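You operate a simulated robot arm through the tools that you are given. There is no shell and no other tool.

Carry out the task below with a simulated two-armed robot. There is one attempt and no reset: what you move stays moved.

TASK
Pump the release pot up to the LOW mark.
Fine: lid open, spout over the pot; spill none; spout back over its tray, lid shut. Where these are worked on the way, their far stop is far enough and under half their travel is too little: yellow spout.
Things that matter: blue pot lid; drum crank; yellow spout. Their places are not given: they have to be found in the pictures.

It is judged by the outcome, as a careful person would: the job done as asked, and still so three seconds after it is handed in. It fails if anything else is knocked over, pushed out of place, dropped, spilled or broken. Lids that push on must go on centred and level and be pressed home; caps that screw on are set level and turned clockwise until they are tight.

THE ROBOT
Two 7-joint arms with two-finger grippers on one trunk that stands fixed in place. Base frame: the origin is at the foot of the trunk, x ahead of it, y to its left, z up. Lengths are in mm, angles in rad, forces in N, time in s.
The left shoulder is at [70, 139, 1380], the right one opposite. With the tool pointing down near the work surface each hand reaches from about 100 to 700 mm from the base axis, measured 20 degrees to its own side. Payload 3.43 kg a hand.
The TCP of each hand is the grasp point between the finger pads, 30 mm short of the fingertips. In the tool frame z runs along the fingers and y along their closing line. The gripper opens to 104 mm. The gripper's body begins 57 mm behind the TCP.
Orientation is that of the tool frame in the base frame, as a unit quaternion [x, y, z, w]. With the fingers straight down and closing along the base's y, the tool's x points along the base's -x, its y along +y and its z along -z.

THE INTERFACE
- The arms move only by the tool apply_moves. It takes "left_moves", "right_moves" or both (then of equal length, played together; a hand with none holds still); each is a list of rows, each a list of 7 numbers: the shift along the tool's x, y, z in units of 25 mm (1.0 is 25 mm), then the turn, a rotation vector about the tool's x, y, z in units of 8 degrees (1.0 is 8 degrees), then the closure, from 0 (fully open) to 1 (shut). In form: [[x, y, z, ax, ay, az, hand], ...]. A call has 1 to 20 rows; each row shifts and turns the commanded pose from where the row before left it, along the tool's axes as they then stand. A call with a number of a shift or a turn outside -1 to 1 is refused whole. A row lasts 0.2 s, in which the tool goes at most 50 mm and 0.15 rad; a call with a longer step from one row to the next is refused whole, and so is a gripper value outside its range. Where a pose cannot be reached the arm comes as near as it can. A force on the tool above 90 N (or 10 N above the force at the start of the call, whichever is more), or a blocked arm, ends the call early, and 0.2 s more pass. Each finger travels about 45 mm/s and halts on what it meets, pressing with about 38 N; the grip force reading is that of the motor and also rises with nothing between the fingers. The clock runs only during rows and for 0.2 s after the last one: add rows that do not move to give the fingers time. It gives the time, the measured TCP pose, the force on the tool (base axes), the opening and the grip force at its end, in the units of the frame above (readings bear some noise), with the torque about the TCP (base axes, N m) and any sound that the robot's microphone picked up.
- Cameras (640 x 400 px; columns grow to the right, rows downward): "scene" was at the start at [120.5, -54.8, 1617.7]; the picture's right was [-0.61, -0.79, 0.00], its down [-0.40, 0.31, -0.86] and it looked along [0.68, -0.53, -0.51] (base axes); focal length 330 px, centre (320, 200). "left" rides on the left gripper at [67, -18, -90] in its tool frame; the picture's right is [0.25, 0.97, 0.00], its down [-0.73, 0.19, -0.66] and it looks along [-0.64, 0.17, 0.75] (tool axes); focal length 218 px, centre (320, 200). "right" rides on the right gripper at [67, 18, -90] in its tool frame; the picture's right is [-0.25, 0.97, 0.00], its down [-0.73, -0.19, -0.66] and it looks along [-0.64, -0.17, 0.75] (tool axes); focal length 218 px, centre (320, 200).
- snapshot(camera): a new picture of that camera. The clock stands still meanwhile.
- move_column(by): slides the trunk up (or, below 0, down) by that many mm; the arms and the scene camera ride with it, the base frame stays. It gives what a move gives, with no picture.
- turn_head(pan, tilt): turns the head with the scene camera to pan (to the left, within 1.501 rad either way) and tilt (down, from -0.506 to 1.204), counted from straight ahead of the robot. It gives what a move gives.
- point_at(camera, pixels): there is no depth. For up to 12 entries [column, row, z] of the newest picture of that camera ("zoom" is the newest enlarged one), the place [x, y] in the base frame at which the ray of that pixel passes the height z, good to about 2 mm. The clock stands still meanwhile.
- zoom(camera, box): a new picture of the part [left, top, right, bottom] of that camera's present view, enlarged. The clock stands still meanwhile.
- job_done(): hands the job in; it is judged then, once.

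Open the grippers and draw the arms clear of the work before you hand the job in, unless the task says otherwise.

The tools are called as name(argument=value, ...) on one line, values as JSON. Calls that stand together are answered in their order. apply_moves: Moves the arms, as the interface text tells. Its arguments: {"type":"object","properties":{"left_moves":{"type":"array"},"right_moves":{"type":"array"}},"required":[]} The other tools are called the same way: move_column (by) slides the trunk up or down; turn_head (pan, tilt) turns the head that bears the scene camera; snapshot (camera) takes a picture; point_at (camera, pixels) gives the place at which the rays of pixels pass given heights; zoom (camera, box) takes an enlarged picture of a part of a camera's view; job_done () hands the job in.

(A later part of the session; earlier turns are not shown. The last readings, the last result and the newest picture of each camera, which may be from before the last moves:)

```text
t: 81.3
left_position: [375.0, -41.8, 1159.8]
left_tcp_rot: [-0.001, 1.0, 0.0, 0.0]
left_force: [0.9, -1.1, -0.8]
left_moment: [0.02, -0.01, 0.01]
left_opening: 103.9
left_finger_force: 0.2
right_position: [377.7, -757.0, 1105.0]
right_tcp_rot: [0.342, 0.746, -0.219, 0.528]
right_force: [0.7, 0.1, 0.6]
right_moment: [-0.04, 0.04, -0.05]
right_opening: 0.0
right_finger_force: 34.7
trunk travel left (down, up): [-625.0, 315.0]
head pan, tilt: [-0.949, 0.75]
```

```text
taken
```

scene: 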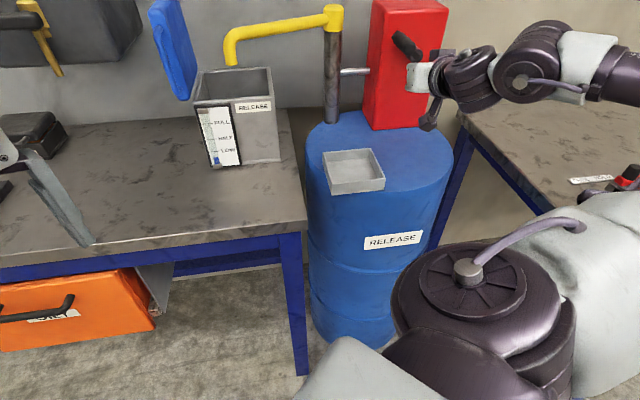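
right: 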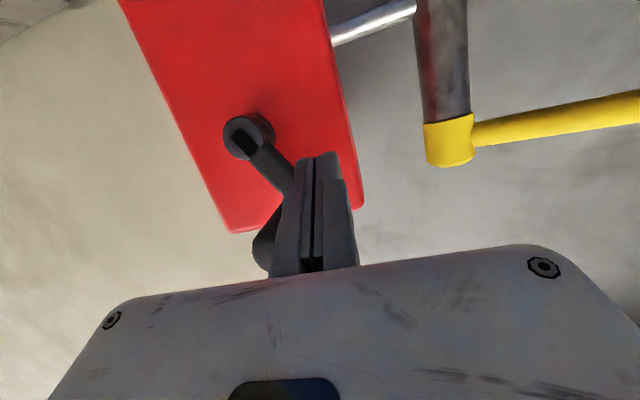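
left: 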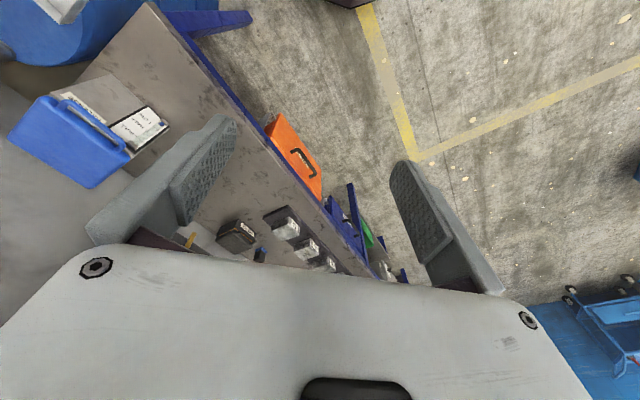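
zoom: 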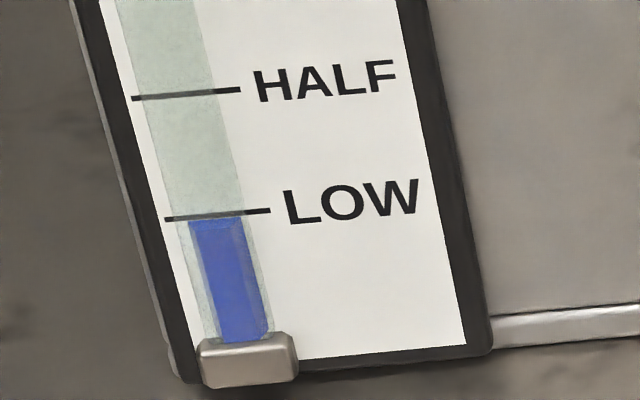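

Level is at the underside of the LOW line (219 vs line centre 215). I push about 20° more.

apply_moves(right_moves=[[-0.345, -0.27, -0.128, 0, 0, 0, 1], [-0.32, -0.3, -0.118, 0, 0, 0, 1], [0, 0, 0, 0, 0, 0, 1], [0, 0, 0, 0, 0, 0, 1], [0, 0, 0, 0, 0, 0, 1], [0, 0, 0, 0, 0, 0, 1]])

zoom(camera="scene", box=[205, 130, 245, 170])

snapshot(camera="right")

```text
t: 82.7
left_position: [374.3, -43.0, 1160.0]
left_tcp_rot: [0.0, 1.0, 0.001, 0.0]
left_force: [0.6, -0.5, 0.1]
left_moment: [0.02, 0.01, 0.0]
left_opening: 104.1
left_finger_force: 0.0
right_position: [366.3, -769.2, 1121.4]
right_tcp_rot: [0.342, 0.746, -0.219, 0.527]
right_force: [-0.6, -0.4, -0.5]
right_moment: [0.03, -0.01, -0.01]
right_opening: 0.0
right_finger_force: 34.3
trunk travel left (down, up): [-625.0, 315.0]
head pan, tilt: [-0.949, 0.75]
```

```text
10.00 times, centred on (225, 150) of scene
```

zoom: 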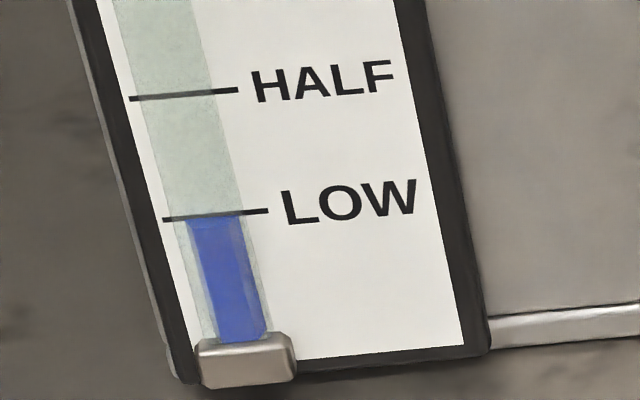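

```text
taken
```

right: 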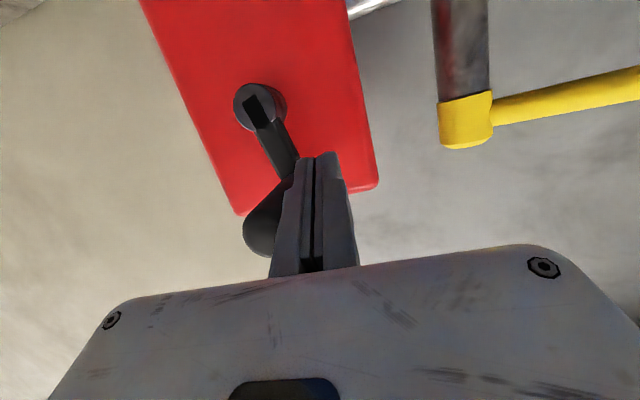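

The level now coincides with the LOW line (216 vs 215). I back the fingers off the handle without turning it, straight out, and raise the trunk again.

apply_moves(right_moves=[[0.12, 0.15, 0.04, 0, 0, 0, 1], [0.28, 0, -0.75, 0, 0, 0, 1], [0.28, 0, -0.75, 0, 0, 0, 1], [0.28, 0, -0.75, 0, 0, 0, 1], [0.28, 0, -0.75, 0, 0, 0, 1], [0.28, 0, -0.75, 0, 0, 0, 1], [0, 0, 0, 0, 0, 0, 1]])

move_column(by=100)

snapshot(camera="scene")

zoom(camera="scene", box=[200, 90, 260, 205])

```text
t: 84.3
left_position: [374.9, -42.1, 1159.6]
left_tcp_rot: [-0.001, 1.0, 0.0, 0.0]
left_force: [-0.2, -0.1, -0.8]
left_moment: [-0.01, 0.0, 0.01]
left_opening: 103.8
left_finger_force: 0.0
right_position: [301.9, -690.9, 1117.8]
right_tcp_rot: [0.342, 0.746, -0.218, 0.528]
right_force: [-0.2, 0.1, 0.3]
right_moment: [0.02, -0.01, 0.02]
right_opening: 0.0
right_finger_force: 35.1
trunk travel left (down, up): [-625.0, 315.0]
head pan, tilt: [-0.949, 0.75]
```

```text
t: 85.6
left_position: [374.6, -42.5, 1260.5]
left_tcp_rot: [-0.001, 1.0, 0.0, -0.001]
left_force: [0.0, -0.6, 0.2]
left_moment: [0.0, -0.03, 0.01]
left_opening: 104.1
left_finger_force: 0.1
right_position: [301.2, -690.8, 1217.4]
right_tcp_rot: [0.342, 0.746, -0.218, 0.528]
right_force: [-0.1, -0.1, -0.9]
right_moment: [0.0, 0.0, 0.0]
right_opening: 0.0
right_finger_force: 35.2
trunk travel left (down, up): [-725.0, 215.0]
head pan, tilt: [-0.949, 0.75]
```

```text
taken
```

scene: 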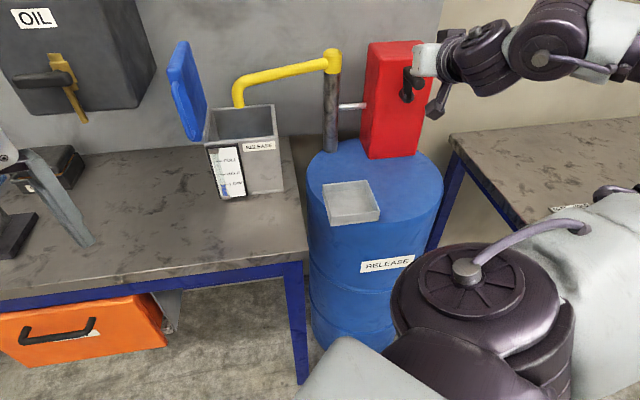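

```text
3.48 times, centred on (230, 148) of scene
```

zoom: 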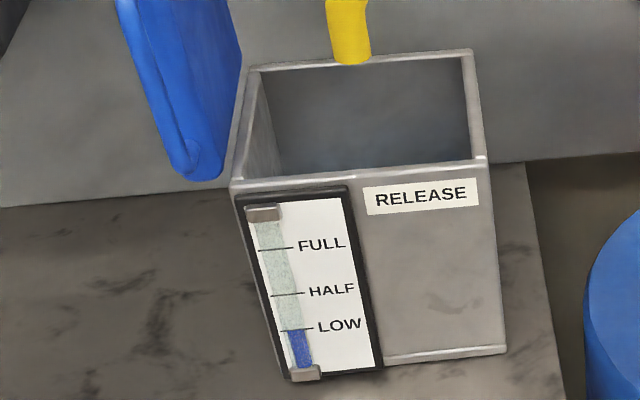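

The level sits at LOW and nothing drips. Next I return the spout: lift, pitch the tool to ~50°, and travel at z≈1255 to hover beyond the spout tube.

apply_moves(right_moves=[[-0.75, 0.03, -0.28, 0, 0, 0, 1], [-0.75, 0.03, -0.28, 0, 0, 0, 1], [0, 0, 0, 0, 0.94, 0, 1], [0, 0, 0, 0, 0.94, 0, 1], [0, 0, 0, 0, 0.94, 0, 1], [0, 0, 0, 0, 0.94, 0, 1], [-0.38, 0.96, 0.346, 0, 0, 0, 1], [-0.38, 0.96, 0.346, 0, 0, 0, 1], [-0.38, 0.96, 0.346, 0, 0, 0, 1], [-0.38, 0.96, 0.346, 0, 0, 0, 1], [-0.38, 0.96, 0.346, 0, 0, 0, 1], [-0.38, 0.96, 0.346, 0, 0, 0, 1], [-0.38, 0.96, 0.346, 0, 0, 0, 1], [-0.38, 0.96, 0.346, 0, 0, 0, 1], [-0.38, 0.96, 0.346, 0, 0, 0, 1], [0, 0, 0, 0, 0, 0, 1]])

snapshot(camera="scene")

snapshot(camera="right")

```text
t: 89.0
left_position: [373.3, -41.6, 1260.5]
left_tcp_rot: [-0.001, 1.0, 0.0, 0.001]
left_force: [-0.4, 0.4, 0.1]
left_moment: [0.01, -0.01, 0.05]
left_opening: 104.1
left_finger_force: 0.1
right_position: [538.1, -629.2, 1260.0]
right_tcp_rot: [0.387, 0.858, -0.122, 0.317]
right_force: [-0.3, 0.5, 0.1]
right_moment: [0.0, 0.03, 0.01]
right_opening: 0.0
right_finger_force: 34.4
trunk travel left (down, up): [-725.0, 215.0]
head pan, tilt: [-0.949, 0.75]
```

```text
taken
```

scene: 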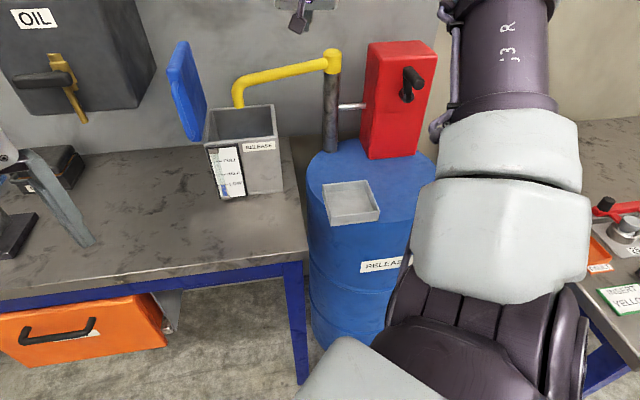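

```text
taken
```

right: 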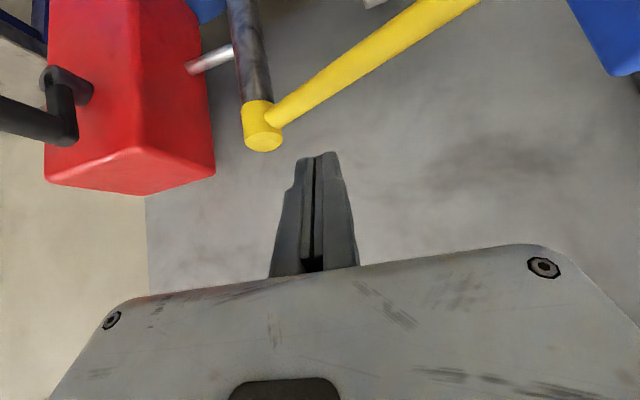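

The hand is over the tube's near side with clear height. I continue to hover beyond it.

apply_moves(right_moves=[[-0.38, 0.96, 0.346, 0, 0, 0, 1], [-0.38, 0.96, 0.346, 0, 0, 0, 1], [-0.38, 0.96, 0.346, 0, 0, 0, 1], [-0.38, 0.96, 0.346, 0, 0, 0, 1], [-0.38, 0.96, 0.346, 0, 0, 0, 1], [0, 0, 0, 0, 0, 0, 1]])

snapshot(camera="scene")

snapshot(camera="right")

```text
t: 90.4
left_position: [373.9, -42.1, 1259.9]
left_tcp_rot: [-0.001, 1.0, 0.0, 0.002]
left_force: [-0.4, 0.8, 0.8]
left_moment: [0.0, -0.06, 0.02]
left_opening: 104.1
left_finger_force: 0.0
right_position: [647.4, -604.3, 1257.4]
right_tcp_rot: [0.386, 0.858, -0.121, 0.317]
right_force: [-0.4, -0.7, 0.4]
right_moment: [0.02, -0.02, -0.02]
right_opening: 0.0
right_finger_force: 34.4
right hand out of reach, approached as far as the arm can: row 5
trunk travel left (down, up): [-725.0, 215.0]
head pan, tilt: [-0.949, 0.75]
```

```text
taken
```

scene: 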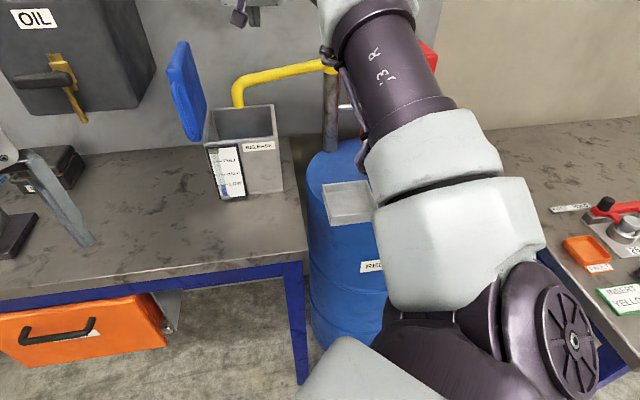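

```text
taken
```

right: 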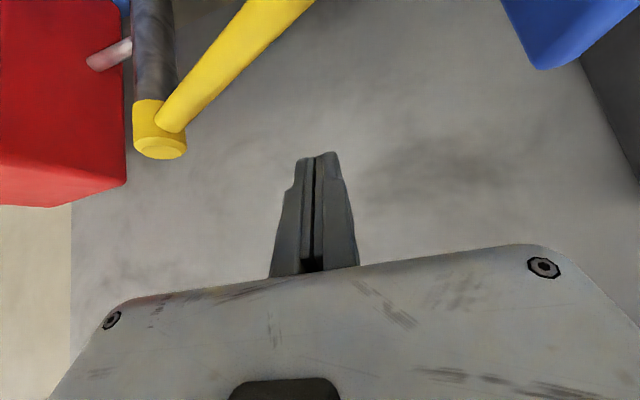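

The hover is at the limit of reach at this height. I raise the trunk 80 mm so the arm works more level.

move_column(by=80)

apply_moves(right_moves=[[0, 0, 0, 0, 0, 0, 1]])

```text
t: 91.6
left_position: [375.1, -42.5, 1340.1]
left_tcp_rot: [-0.001, 1.0, 0.001, 0.0]
left_force: [0.4, 0.1, -0.2]
left_moment: [0.01, 0.0, -0.01]
left_opening: 104.0
left_finger_force: 0.1
right_position: [648.6, -603.8, 1335.2]
right_tcp_rot: [0.386, 0.858, -0.123, 0.316]
right_force: [0.6, 0.0, -0.5]
right_moment: [-0.04, 0.0, 0.03]
right_opening: 0.0
right_finger_force: 34.8
trunk travel left (down, up): [-805.0, 135.0]
head pan, tilt: [-0.949, 0.75]
```

```text
t: 92.0
left_position: [374.1, -42.0, 1339.8]
left_tcp_rot: [0.0, 1.0, 0.0, 0.0]
left_force: [1.0, 0.0, -0.5]
left_moment: [-0.02, 0.03, -0.02]
left_opening: 104.0
left_finger_force: 0.1
right_position: [649.1, -603.7, 1336.9]
right_tcp_rot: [0.386, 0.858, -0.122, 0.316]
right_force: [1.1, 0.2, -0.3]
right_moment: [0.02, 0.03, 0.01]
right_opening: 0.2
right_finger_force: 34.7
trunk travel left (down, up): [-805.0, 135.0]
head pan, tilt: [-0.949, 0.75]
```

I descend 60 mm to see where the hand settles.

apply_moves(right_moves=[[0.51, 0, 0.61, 0, 0, 0, 1], [0.51, 0, 0.61, 0, 0, 0, 1], [0.51, 0, 0.61, 0, 0, 0, 1], [0, 0, 0, 0, 0, 0, 1]])

snapshot(camera="right")

zoom(camera="scene", box=[180, 40, 380, 260])

```text
t: 93.0
left_position: [374.3, -42.8, 1339.5]
left_tcp_rot: [-0.001, 1.0, 0.0, 0.0]
left_force: [0.7, -0.2, -0.7]
left_moment: [-0.07, 0.0, -0.05]
left_opening: 103.9
left_finger_force: 0.0
right_position: [651.0, -601.3, 1278.5]
right_tcp_rot: [0.386, 0.858, -0.122, 0.317]
right_force: [0.0, 0.2, -0.1]
right_moment: [-0.02, -0.02, 0.02]
right_opening: 0.0
right_finger_force: 34.7
trunk travel left (down, up): [-805.0, 135.0]
head pan, tilt: [-0.949, 0.75]
```

```text
taken
```

right: 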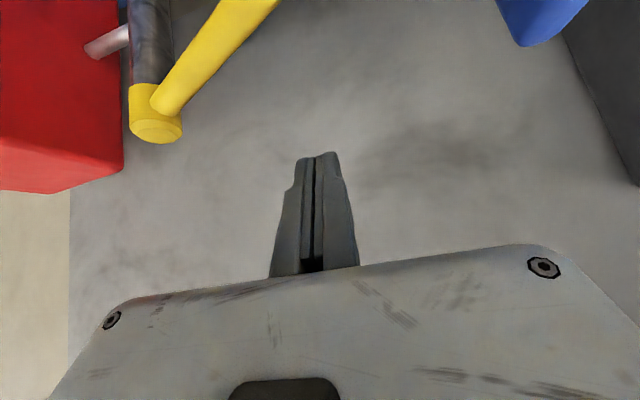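

```text
1.82 times, centred on (280, 150) of scene
```

zoom: 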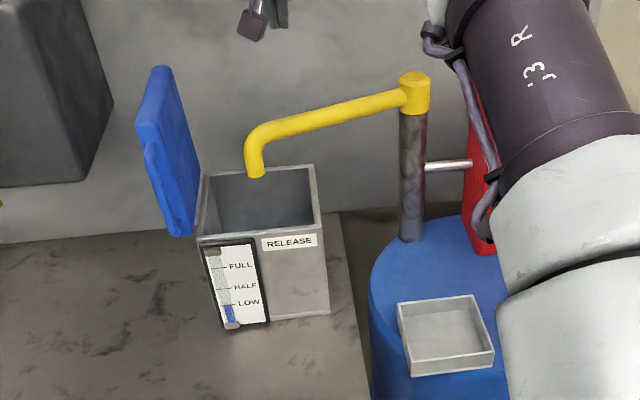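

I shift 25 mm further out and descend to z≈1190, still above the tube, and look.

apply_moves(right_moves=[[0.44, 0.16, 0.79, 0, 0, 0, 1], [0.44, 0.16, 0.79, 0, 0, 0, 1], [0.44, 0.16, 0.79, 0, 0, 0, 1], [0.44, 0.16, 0.79, 0, 0, 0, 1], [0, 0, 0, 0, 0, 0, 1]])

snapshot(camera="right")

zoom(camera="scene", box=[180, 40, 380, 260])

```text
t: 94.2
left_position: [373.9, -42.0, 1339.9]
left_tcp_rot: [-0.001, 1.0, 0.0, 0.0]
left_force: [-0.4, -0.7, -0.4]
left_moment: [0.01, -0.01, -0.01]
left_opening: 104.1
left_finger_force: 0.1
right_position: [677.8, -599.7, 1187.2]
right_tcp_rot: [0.387, 0.857, -0.123, 0.316]
right_force: [0.0, -0.4, -0.5]
right_moment: [0.02, -0.03, -0.02]
right_opening: 0.3
right_finger_force: 34.7
trunk travel left (down, up): [-805.0, 135.0]
head pan, tilt: [-0.949, 0.75]
```

```text
taken
```

right: 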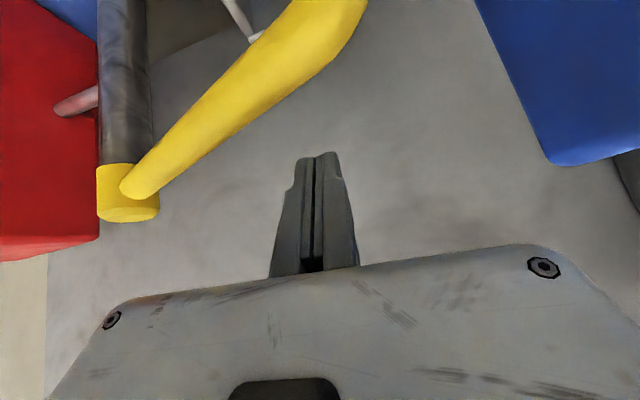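

```text
1.82 times, centred on (280, 150) of scene
```

zoom: 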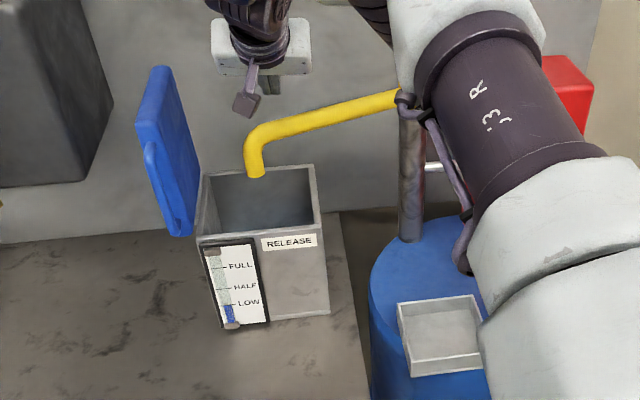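

I check the tube's position in this view: points on its centreline at z≈1122–1130.

point_at(camera="right", pixels=[[300, 45, 1122], [330, 20, 1122], [230, 100, 1130], [128, 195, 1150], [330, 75, 1122]])

```text
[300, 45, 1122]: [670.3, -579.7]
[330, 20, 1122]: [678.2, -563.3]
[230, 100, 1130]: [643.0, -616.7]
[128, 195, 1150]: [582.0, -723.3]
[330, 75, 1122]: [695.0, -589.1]
```

The tube's centreline passes (643,-617)→(678,-563); my planned spot is ~33 mm beyond it. I descend behind the tube to z≈1122, a further 10 mm out.

apply_moves(right_moves=[[0.45, 0.03, 0.753, 0, 0, 0, 1], [0.45, 0.03, 0.753, 0, 0, 0, 1], [0.45, 0.03, 0.753, 0, 0, 0, 1], [0, 0, 0, 0, 0, 0, 1]])

snapshot(camera="right")

zoom(camera="scene", box=[180, 40, 380, 260])

```text
t: 95.2
left_position: [373.8, -41.3, 1339.7]
left_tcp_rot: [-0.001, 1.0, 0.0, -0.001]
left_force: [-0.2, 0.1, -0.3]
left_moment: [-0.01, -0.01, -0.02]
left_opening: 103.9
left_finger_force: 0.2
right_position: [684.8, -605.3, 1124.4]
right_tcp_rot: [0.387, 0.858, -0.122, 0.315]
right_force: [0.3, -0.2, 0.0]
right_moment: [-0.02, -0.02, -0.01]
right_opening: 0.0
right_finger_force: 34.7
trunk travel left (down, up): [-805.0, 135.0]
head pan, tilt: [-0.949, 0.75]
```

```text
taken
```

right: 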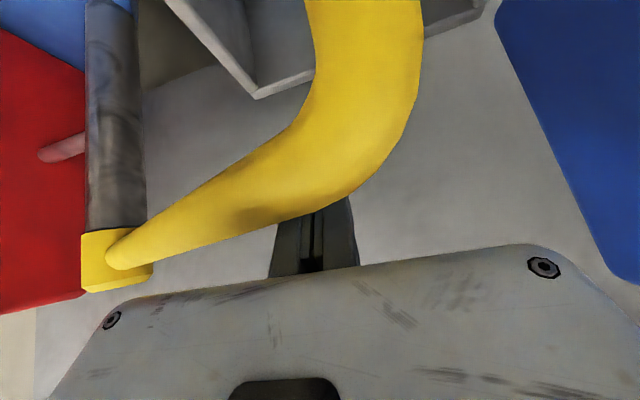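

```text
1.82 times, centred on (280, 150) of scene
```

zoom: 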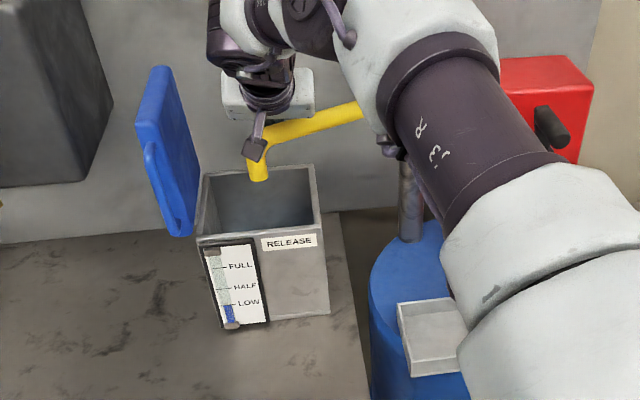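

The fingers are behind the tube (it occludes them). I start drawing the spout back along the arc.

apply_moves(right_moves=[[0.315, -0.085, -0.265, 0, 0, 0, 1], [0.315, -0.085, -0.265, 0, 0, 0, 1], [0.64, -0.27, -0.54, 0, 0, 0, 1], [0.617, -0.357, -0.523, 0, 0, 0, 1], [0, 0, 0, 0, 0, 0, 1]])

snapshot(camera="right")

zoom(camera="scene", box=[180, 40, 380, 260])

```text
t: 96.4
left_position: [374.5, -42.6, 1340.9]
left_tcp_rot: [-0.001, 1.0, -0.001, 0.0]
left_force: [0.5, -0.9, -0.4]
left_moment: [0.02, 0.0, 0.01]
left_opening: 104.0
left_finger_force: 0.0
right_position: [629.8, -572.9, 1124.3]
right_tcp_rot: [0.386, 0.858, -0.122, 0.316]
right_force: [-0.1, -0.5, -0.3]
right_moment: [-0.03, 0.03, -0.03]
right_opening: 0.0
right_finger_force: 34.7
trunk travel left (down, up): [-805.0, 135.0]
head pan, tilt: [-0.949, 0.75]
```

```text
taken
```

right: 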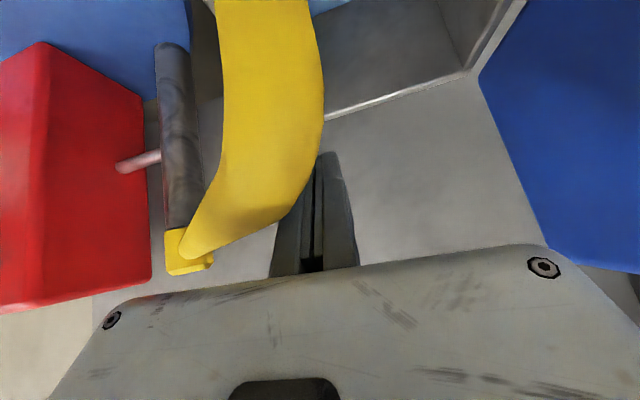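

```text
1.82 times, centred on (280, 150) of scene
```

zoom: 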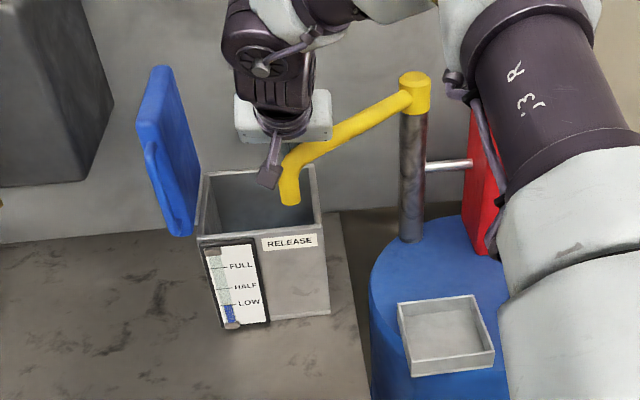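

The spout follows. I continue the arc with slightly smaller radius.

apply_moves(right_moves=[[0.535, -0.525, -0.468, 0, 0, 0, 1], [0.495, -0.602, -0.438, 0, 0, 0, 1], [0.45, -0.675, -0.404, 0, 0, 0, 1], [0.397, -0.737, -0.362, 0, 0, 0, 1], [0, 0, 0, 0, 0, 0, 1]])

snapshot(camera="right")

zoom(camera="scene", box=[180, 40, 380, 260])

```text
t: 97.6
left_position: [374.2, -41.9, 1340.3]
left_tcp_rot: [-0.001, 1.0, 0.0, 0.0]
left_force: [0.9, 0.0, 0.0]
left_moment: [0.02, 0.01, -0.02]
left_opening: 103.9
left_finger_force: 0.0
right_position: [540.0, -566.4, 1125.1]
right_tcp_rot: [0.386, 0.858, -0.122, 0.315]
right_force: [-0.1, 0.5, 0.1]
right_moment: [0.01, 0.0, -0.01]
right_opening: 0.0
right_finger_force: 34.4
trunk travel left (down, up): [-805.0, 135.0]
head pan, tilt: [-0.949, 0.75]
```

```text
taken
```

right: 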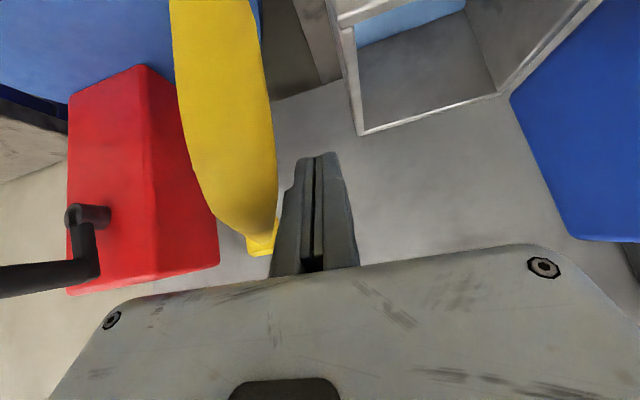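

```text
1.82 times, centred on (280, 150) of scene
```

zoom: 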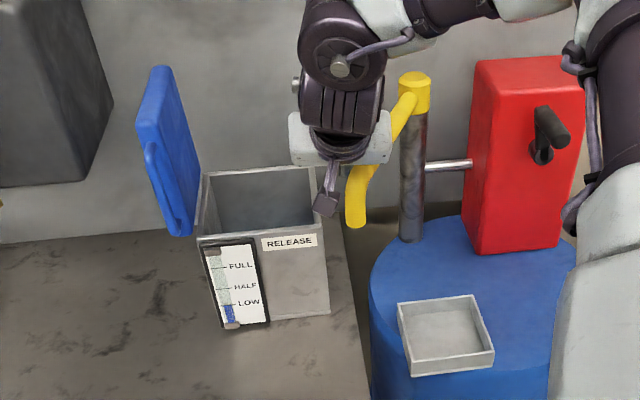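

The spout is past the pot without dripping. I continue the arc toward the tray.

apply_moves(right_moves=[[0.388, -0.714, -0.351, 0, 0, 0, 1], [0.326, -0.764, -0.302, 0, 0, 0, 1], [0.262, -0.805, -0.252, 0, 0, 0, 1], [0.194, -0.84, -0.197, 0, 0, 0, 1], [0, 0, 0, 0, 0, 0, 1]])

snapshot(camera="right")

zoom(camera="scene", box=[180, 40, 460, 260])

```text
t: 98.8
left_position: [374.6, -41.9, 1340.5]
left_tcp_rot: [-0.001, 1.0, -0.001, 0.0]
left_force: [0.8, 0.9, 0.4]
left_moment: [-0.02, 0.01, 0.01]
left_opening: 104.1
left_finger_force: 0.0
right_position: [454.6, -593.6, 1123.0]
right_tcp_rot: [0.387, 0.858, -0.122, 0.315]
right_force: [0.1, 0.2, 1.0]
right_moment: [0.01, 0.01, 0.01]
right_opening: 0.0
right_finger_force: 34.6
trunk travel left (down, up): [-805.0, 135.0]
head pan, tilt: [-0.949, 0.75]
```

```text
taken
```

right: 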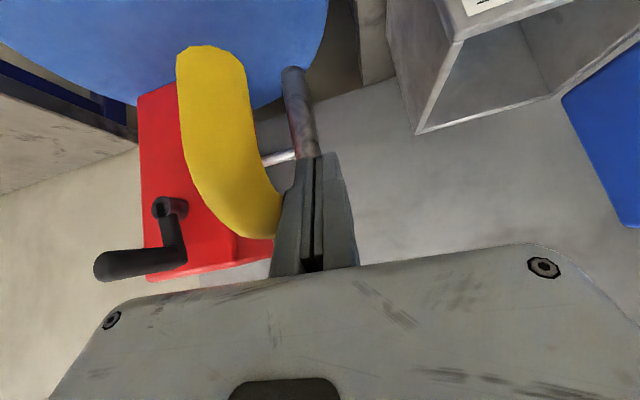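

```text
1.82 times, centred on (320, 150) of scene
```

zoom: 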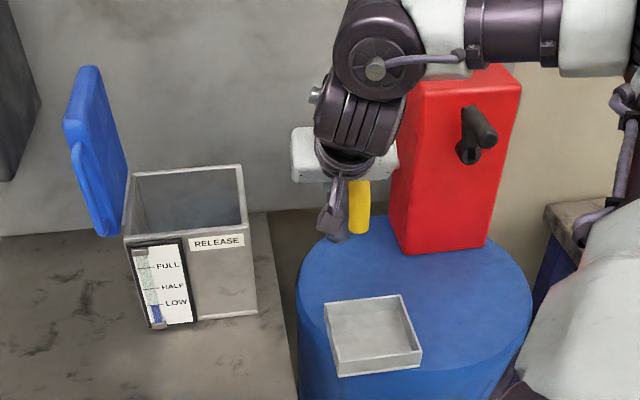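

The spout is about 10° short of its tray position. I push gently to the end.

apply_moves(right_moves=[[0.063, -0.43, -0.07, 0, 0, 0, 1], [0.063, -0.43, -0.07, 0, 0, 0, 1], [0.04, -0.44, -0.05, 0, 0, 0, 1], [0, 0, 0, 0, 0, 0, 1]])

snapshot(camera="right")

zoom(camera="scene", box=[280, 40, 460, 240])

```text
t: 99.8
left_position: [378.0, -41.2, 1339.5]
left_tcp_rot: [-0.001, 1.0, -0.001, -0.002]
left_force: [0.0, -0.6, 0.5]
left_moment: [0.02, 0.01, 0.03]
left_opening: 104.0
left_finger_force: 0.0
right_position: [431.6, -606.2, 1123.0]
right_tcp_rot: [0.386, 0.858, -0.12, 0.316]
right_force: [19.0, 8.8, -0.8]
right_moment: [-0.05, 0.11, -0.11]
right_opening: 0.0
right_finger_force: 35.0
trunk travel left (down, up): [-805.0, 135.0]
head pan, tilt: [-0.949, 0.75]
```

```text
taken
```

right: 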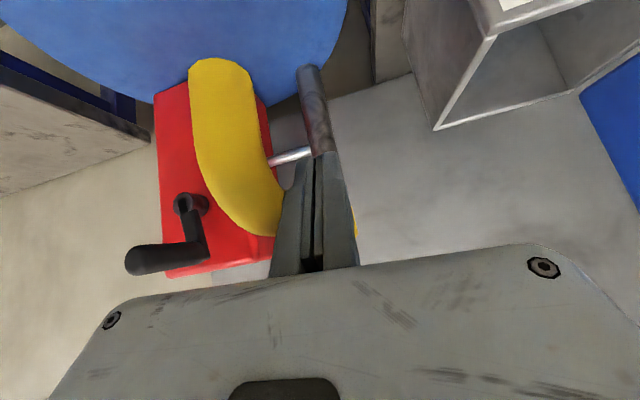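

```text
2.00 times, centred on (370, 140) of scene
```

zoom: 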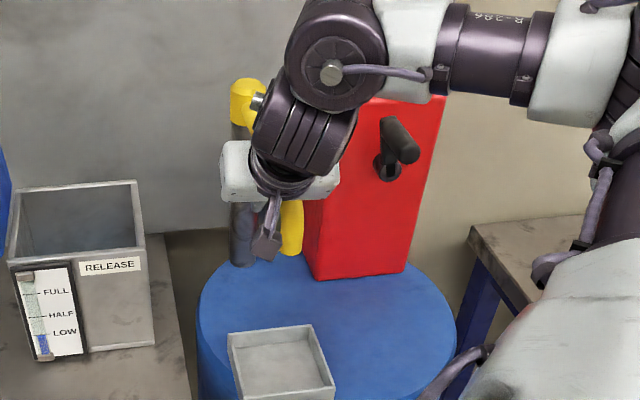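

A 21 N reaction marks the spout's home stop. I back off sideways and lift clear.

apply_moves(right_moves=[[0, 0.6, 0, 0, 0, 0, 1], [0, 0.4, 0, 0, 0, 0, 1], [-0.77, 0, -0.92, 0, 0, 0, 1], [-0.77, 0, -0.92, 0, 0, 0, 1], [-0.77, 0, -0.92, 0, 0, 0, 1], [-0.77, 0, -0.92, 0, 0, 0, 1], [0, 0.9, -0.5, 0, 0, 0, 1], [0, 0.9, -0.5, 0, 0, 0, 1], [0, 0.9, -0.5, 0, 0, 0, 1], [0, 0, 0, 0, 0, 0, 1]])

snapshot(camera="scene")

zoom(camera="scene", box=[180, 40, 460, 260])

snapshot(camera="right")

```text
t: 102.0
left_position: [373.8, -42.7, 1339.7]
left_tcp_rot: [-0.001, 1.0, 0.0, 0.0]
left_force: [0.1, -2.3, -0.4]
left_moment: [0.0, 0.01, 0.0]
left_opening: 103.9
left_finger_force: 0.1
right_position: [473.8, -536.8, 1275.4]
right_tcp_rot: [0.387, 0.858, -0.122, 0.316]
right_force: [-0.2, -0.7, 0.0]
right_moment: [0.01, 0.01, -0.01]
right_opening: 0.0
right_finger_force: 34.4
trunk travel left (down, up): [-805.0, 135.0]
head pan, tilt: [-0.949, 0.75]
```

```text
taken
```

scene: 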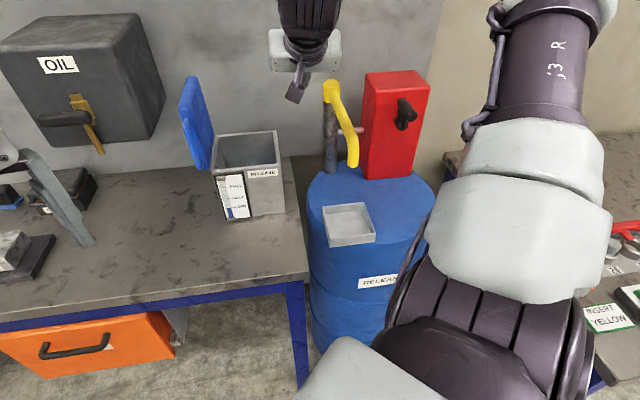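

```text
1.82 times, centred on (320, 150) of scene
```

zoom: 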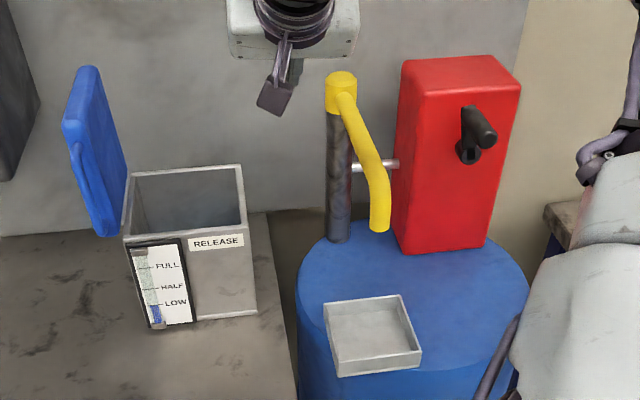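

```text
taken
```

right: 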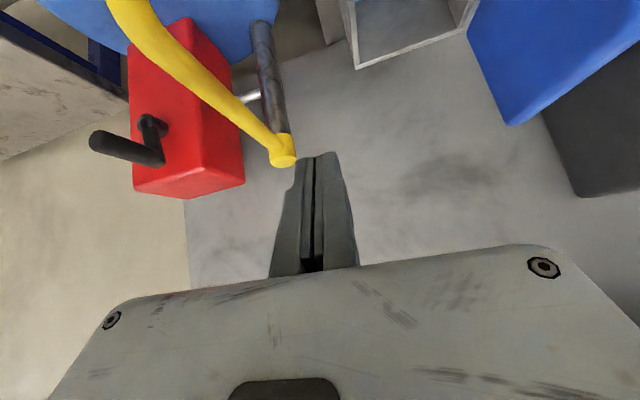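

The spout is back at its original place over the tray. Now the lid: I zoom to measure how it stands.

zoom(camera="scene", box=[160, 60, 290, 230])

zoom(camera="right", box=[340, 0, 640, 200])

```text
2.35 times, centred on (225, 145) of scene
```

zoom: 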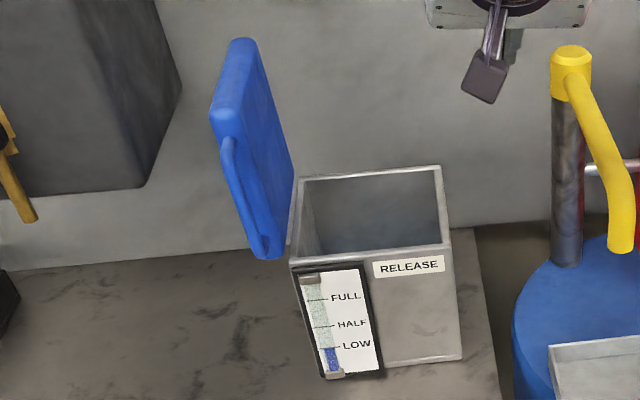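

```text
2.00 times, centred on (490, 100) of right
```

zoom: 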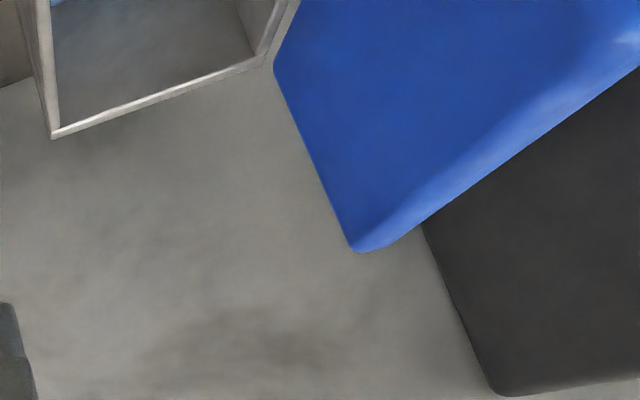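

I need to know how much room there is left of the lid (the OIL box). I take more views.

snapshot(camera="left")

turn_head(pan=-0.6, tilt=0.55)

snapshot(camera="scene")

```text
taken
```

left: 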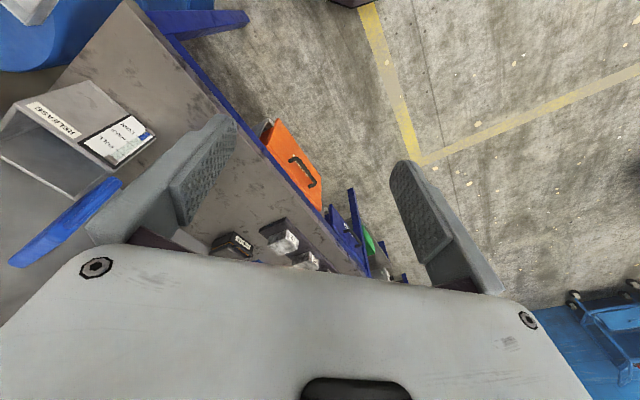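

```text
t: 102.8
left_position: [373.5, -41.4, 1340.1]
left_tcp_rot: [-0.001, 1.0, 0.0, 0.0]
left_force: [0.6, 1.1, -0.4]
left_moment: [0.0, 0.0, 0.0]
left_opening: 104.1
left_finger_force: 0.1
right_position: [472.8, -536.3, 1275.3]
right_tcp_rot: [0.386, 0.858, -0.121, 0.316]
right_force: [-0.1, 0.6, 0.4]
right_moment: [0.01, 0.0, 0.0]
right_opening: 0.0
right_finger_force: 34.2
trunk travel left (down, up): [-805.0, 135.0]
head pan, tilt: [-0.6, 0.55]
```

```text
taken
```

scene: 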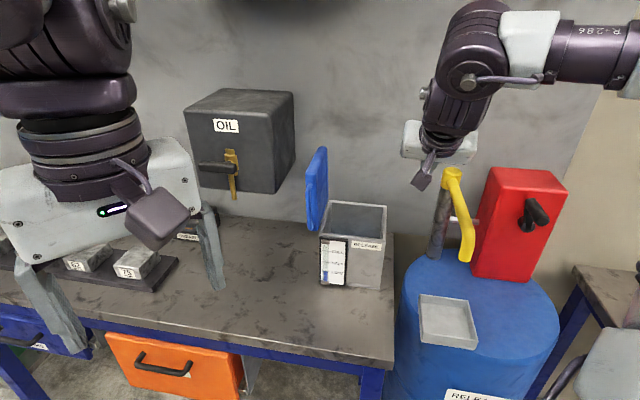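

The OIL box hangs on the wall left of the lid. I check rays for its lower right corner and the lid corners.

point_at(camera="scene", pixels=[[276, 193, 1050], [276, 193, 1150], [294, 155, 1150], [294, 155, 1250], [318, 153, 1150], [318, 153, 1200], [306, 185, 1120], [306, 185, 1160], [312, 232, 1040], [312, 232, 1060], [387, 205, 1037], [231, 198, 1100]])

zoom(camera="scene", box=[270, 130, 400, 300])

```text
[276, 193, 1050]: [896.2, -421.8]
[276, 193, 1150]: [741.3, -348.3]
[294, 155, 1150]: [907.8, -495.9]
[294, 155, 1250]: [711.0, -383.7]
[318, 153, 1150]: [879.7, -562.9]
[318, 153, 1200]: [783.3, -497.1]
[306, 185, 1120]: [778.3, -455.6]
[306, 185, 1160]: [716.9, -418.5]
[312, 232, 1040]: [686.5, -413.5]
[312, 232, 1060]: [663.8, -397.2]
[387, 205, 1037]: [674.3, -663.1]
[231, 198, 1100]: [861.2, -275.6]
```

```text
2.35 times, centred on (335, 215) of scene
```

zoom: 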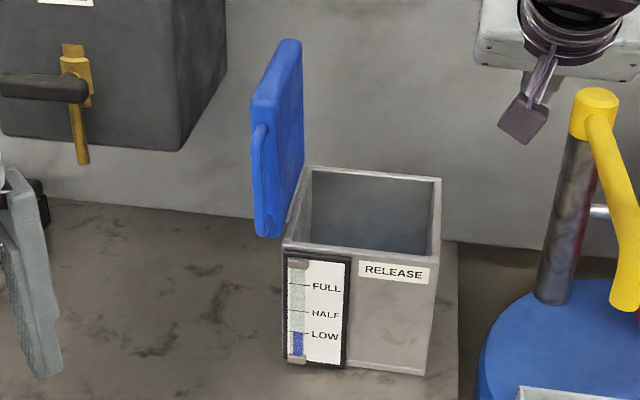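

There's ~50 mm free between the lid and the OIL box, which starts further back. I travel above to a place front-left of the lid.

apply_moves(right_moves=[[0, 0.966, 0.043, 0, 0, 0, 1], [0, 0.966, 0.043, 0, 0, 0, 1], [0, 0.966, 0.043, 0, 0, 0, 1], [0, 0.966, 0.043, 0, 0, 0, 1], [0, 0.966, 0.043, 0, 0, 0, 1], [0, 0.966, 0.043, 0, 0, 0, 1], [0, 0.966, 0.043, 0, 0, 0, 1], [0, 0.966, 0.043, 0, 0, 0, 1], [0, 0.966, 0.043, 0, 0, 0, 1], [0, 0.966, 0.043, 0, 0, 0, 1], [0, 0.966, 0.043, 0, 0, 0, 1], [0, 0.966, 0.043, 0, 0, 0, 1], [0, 0.966, 0.043, 0, 0, 0, 1], [0, 0.966, 0.043, 0, 0, 0, 1], [0, 0, 0, 0, 0, 0, 1]])

snapshot(camera="scene")

snapshot(camera="right")

```text
t: 106.0
left_position: [374.6, -41.6, 1340.6]
left_tcp_rot: [-0.001, 1.0, 0.0, 0.0]
left_force: [-0.1, -0.2, -0.4]
left_moment: [0.01, 0.01, 0.01]
left_opening: 104.0
left_finger_force: 0.1
right_position: [661.1, -404.0, 1275.2]
right_tcp_rot: [0.385, 0.858, -0.12, 0.318]
right_force: [-1.1, 0.6, 0.3]
right_moment: [-0.02, 0.0, 0.01]
right_opening: 0.0
right_finger_force: 34.3
right hand out of reach, approached as far as the arm can: row 1, 2, 3, 4, 6, 11, 12, 13, 14
trunk travel left (down, up): [-805.0, 135.0]
head pan, tilt: [-0.6, 0.55]
```

```text
taken
```

scene: 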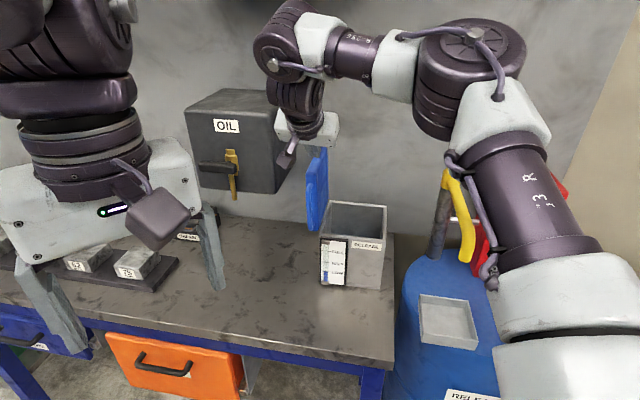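

```text
taken
```

right: 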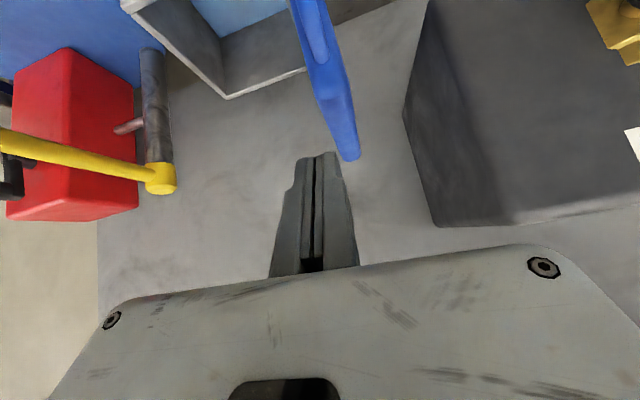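

This wrist orientation limits further travel left. I yaw the tool 24° toward straight ahead here (well above the lid).

apply_moves(right_moves=[[0, 0, 0, -0.635, 0.03, -0.772, 1], [0, 0, 0, -0.635, 0.03, -0.772, 1], [0, 0, 0, -0.635, 0.03, -0.772, 1], [0, 0, 0, 0, 0, 0, 1]])

snapshot(camera="right")

```text
t: 107.0
left_position: [374.9, -42.2, 1340.1]
left_tcp_rot: [0.0, 1.0, -0.001, -0.001]
left_force: [-0.2, -0.3, -0.1]
left_moment: [-0.01, 0.03, 0.03]
left_opening: 104.0
left_finger_force: 0.0
right_position: [661.3, -405.5, 1273.6]
right_tcp_rot: [0.199, 0.92, -0.055, 0.334]
right_force: [-0.4, -0.7, 0.7]
right_moment: [0.0, 0.02, 0.01]
right_opening: 0.0
right_finger_force: 34.5
trunk travel left (down, up): [-805.0, 135.0]
head pan, tilt: [-0.6, 0.55]
```

```text
taken
```

right: 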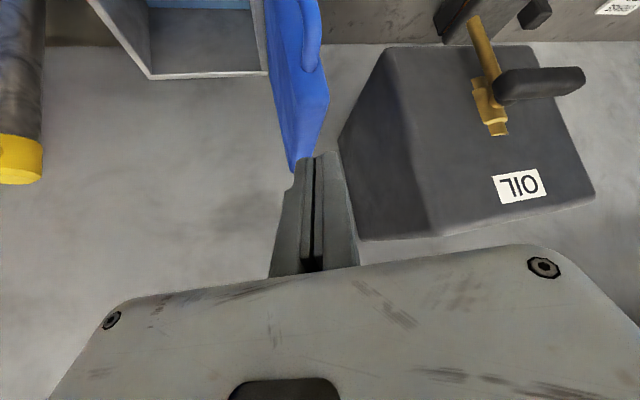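

Reachable now. I get rays for the lid's top edge and outer side in this view.

point_at(camera="right", pixels=[[298, 168, 1180], [298, 168, 1195], [327, 100, 1170], [327, 100, 1190], [270, 70, 1045], [318, 40, 1110], [151, 77, 1037], [265, 73, 1037]])

zoom(camera="right", box=[200, 0, 420, 200])

```text
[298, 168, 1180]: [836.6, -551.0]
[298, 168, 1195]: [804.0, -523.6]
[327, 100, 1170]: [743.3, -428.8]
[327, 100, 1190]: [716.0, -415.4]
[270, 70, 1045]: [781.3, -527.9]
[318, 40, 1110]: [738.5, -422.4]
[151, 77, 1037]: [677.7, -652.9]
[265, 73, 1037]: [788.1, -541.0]
```

```text
2.00 times, centred on (310, 100) of right
```

zoom: 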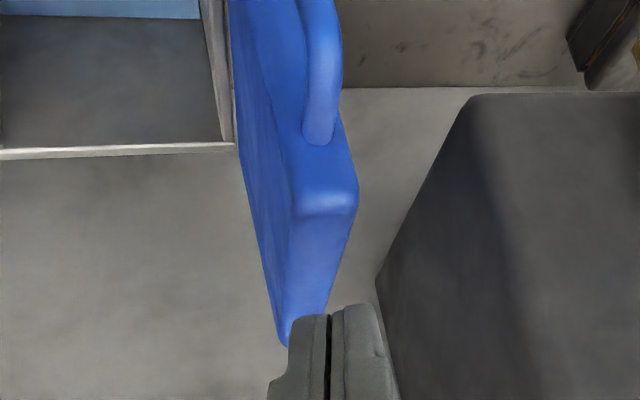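

The lid's top edge is near z 1205, E≈218 (about 100° open). I hover front-left of it and descend to z≈1158.

apply_moves(right_moves=[[-0.07, 0.843, 0.09, 0, 0, 0, 1], [-0.07, 0.843, 0.09, 0, 0, 0, 1], [-0.07, 0.843, 0.09, 0, 0, 0, 1], [0.73, -0.04, 0.89, 0, 0, 0, 1], [0.73, -0.04, 0.89, 0, 0, 0, 1], [0.73, -0.04, 0.89, 0, 0, 0, 1], [0.73, -0.04, 0.89, 0, 0, 0, 1], [0, 0, 0, 0, 0, 0, 1]])

snapshot(camera="right")

snapshot(camera="scene")

```text
t: 108.8
left_position: [374.1, -42.4, 1341.4]
left_tcp_rot: [-0.001, 1.0, 0.0, 0.0]
left_force: [-0.3, -0.2, -0.3]
left_moment: [-0.03, 0.03, 0.0]
left_opening: 103.9
left_finger_force: 0.1
right_position: [695.8, -350.8, 1158.4]
right_tcp_rot: [0.2, 0.919, -0.055, 0.336]
right_force: [0.6, 0.7, 0.1]
right_moment: [-0.02, -0.01, -0.04]
right_opening: 0.2
right_finger_force: 35.5
trunk travel left (down, up): [-805.0, 135.0]
head pan, tilt: [-0.6, 0.55]
```

```text
taken
```

right: 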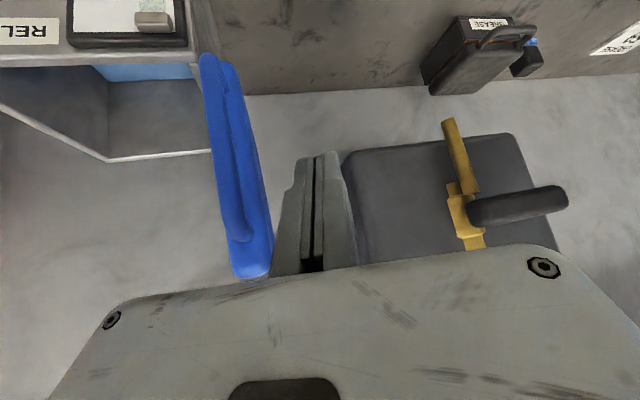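

```text
taken
```

scene: 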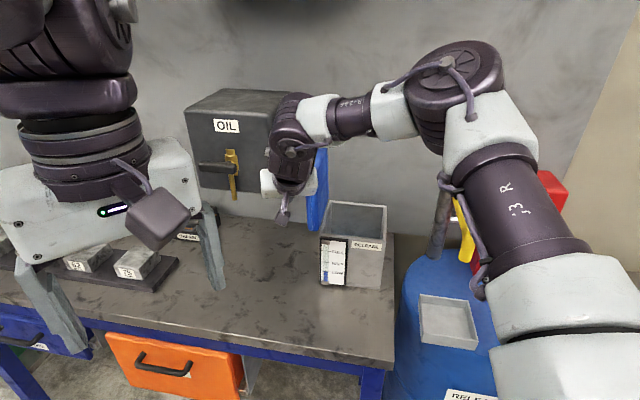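

The fingers are on the outer side of the lid. I advance ~28 mm beside it, then push toward the pot (−e) 30 mm and look.

apply_moves(right_moves=[[-0.405, -0.21, 0.325, 0, 0, 0, 1], [-0.405, -0.21, 0.325, 0, 0, 0, 1], [0.11, -0.37, -0.105, 0, 0, 0, 1], [0.11, -0.37, -0.105, 0, 0, 0, 1], [0.11, -0.37, -0.105, 0, 0, 0, 1], [0, 0, 0, 0, 0, 0, 1]])

snapshot(camera="right")

zoom(camera="scene", box=[230, 70, 410, 300])

```text
t: 110.2
left_position: [373.4, -41.9, 1340.2]
left_tcp_rot: [-0.001, 1.0, 0.0, 0.0]
left_force: [0.0, 0.4, -0.1]
left_moment: [-0.03, 0.01, 0.0]
left_opening: 104.1
left_finger_force: 0.1
right_position: [693.3, -392.7, 1159.4]
right_tcp_rot: [0.199, 0.919, -0.054, 0.335]
right_force: [0.5, -0.5, 0.1]
right_moment: [0.02, -0.02, 0.0]
right_opening: 0.0
right_finger_force: 35.0
trunk travel left (down, up): [-805.0, 135.0]
head pan, tilt: [-0.6, 0.55]
```

```text
taken
```

right: 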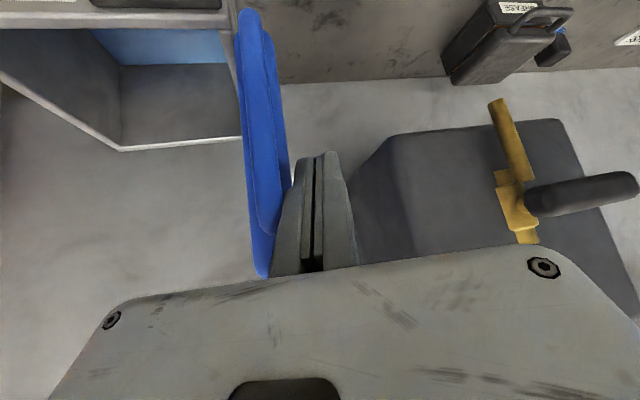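

```text
1.74 times, centred on (320, 185) of scene
```

zoom: 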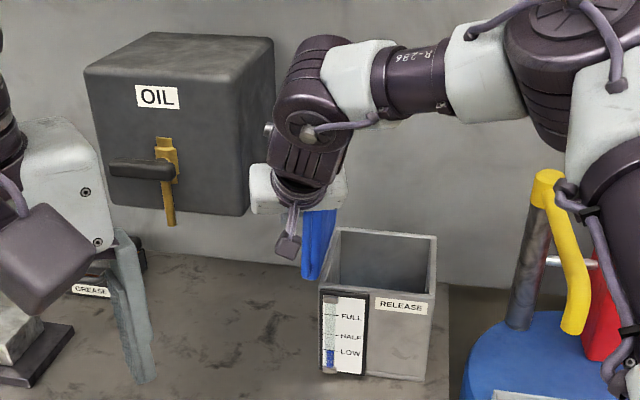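

The lid is about vertical. I keep pushing toward −e in moderate steps.

apply_moves(right_moves=[[0.11, -0.37, -0.105, 0, 0, 0, 1], [0.11, -0.37, -0.105, 0, 0, 0, 1], [0.11, -0.37, -0.105, 0, 0, 0, 1], [0, 0, 0, 0, 0, 0, 1]])

snapshot(camera="right")

zoom(camera="scene", box=[230, 70, 410, 300])

```text
t: 111.2
left_position: [374.5, -41.1, 1340.1]
left_tcp_rot: [0.0, 1.0, 0.0, 0.001]
left_force: [0.6, 0.1, -0.2]
left_moment: [0.02, 0.02, 0.05]
left_opening: 103.7
left_finger_force: 0.1
right_position: [670.9, -414.4, 1158.6]
right_tcp_rot: [0.199, 0.919, -0.054, 0.335]
right_force: [-0.4, -0.8, 0.1]
right_moment: [0.0, 0.0, 0.0]
right_opening: 0.2
right_finger_force: 34.7
trunk travel left (down, up): [-805.0, 135.0]
head pan, tilt: [-0.6, 0.55]
```

```text
taken
```

right: 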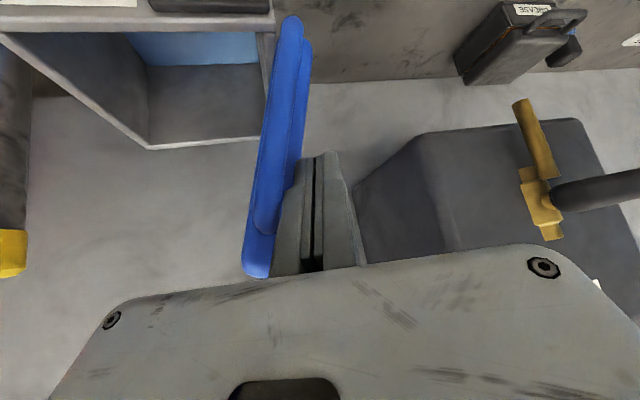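

```text
1.74 times, centred on (320, 185) of scene
```

zoom: 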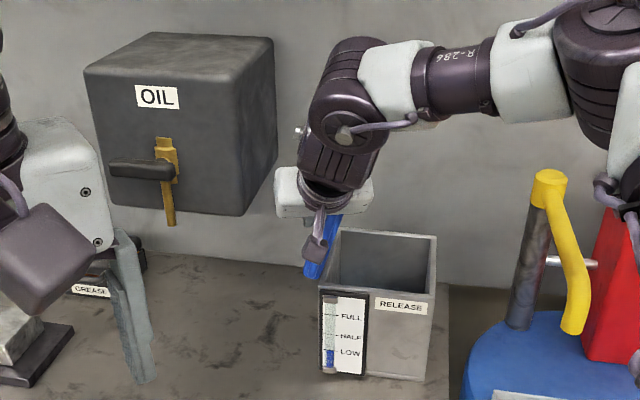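

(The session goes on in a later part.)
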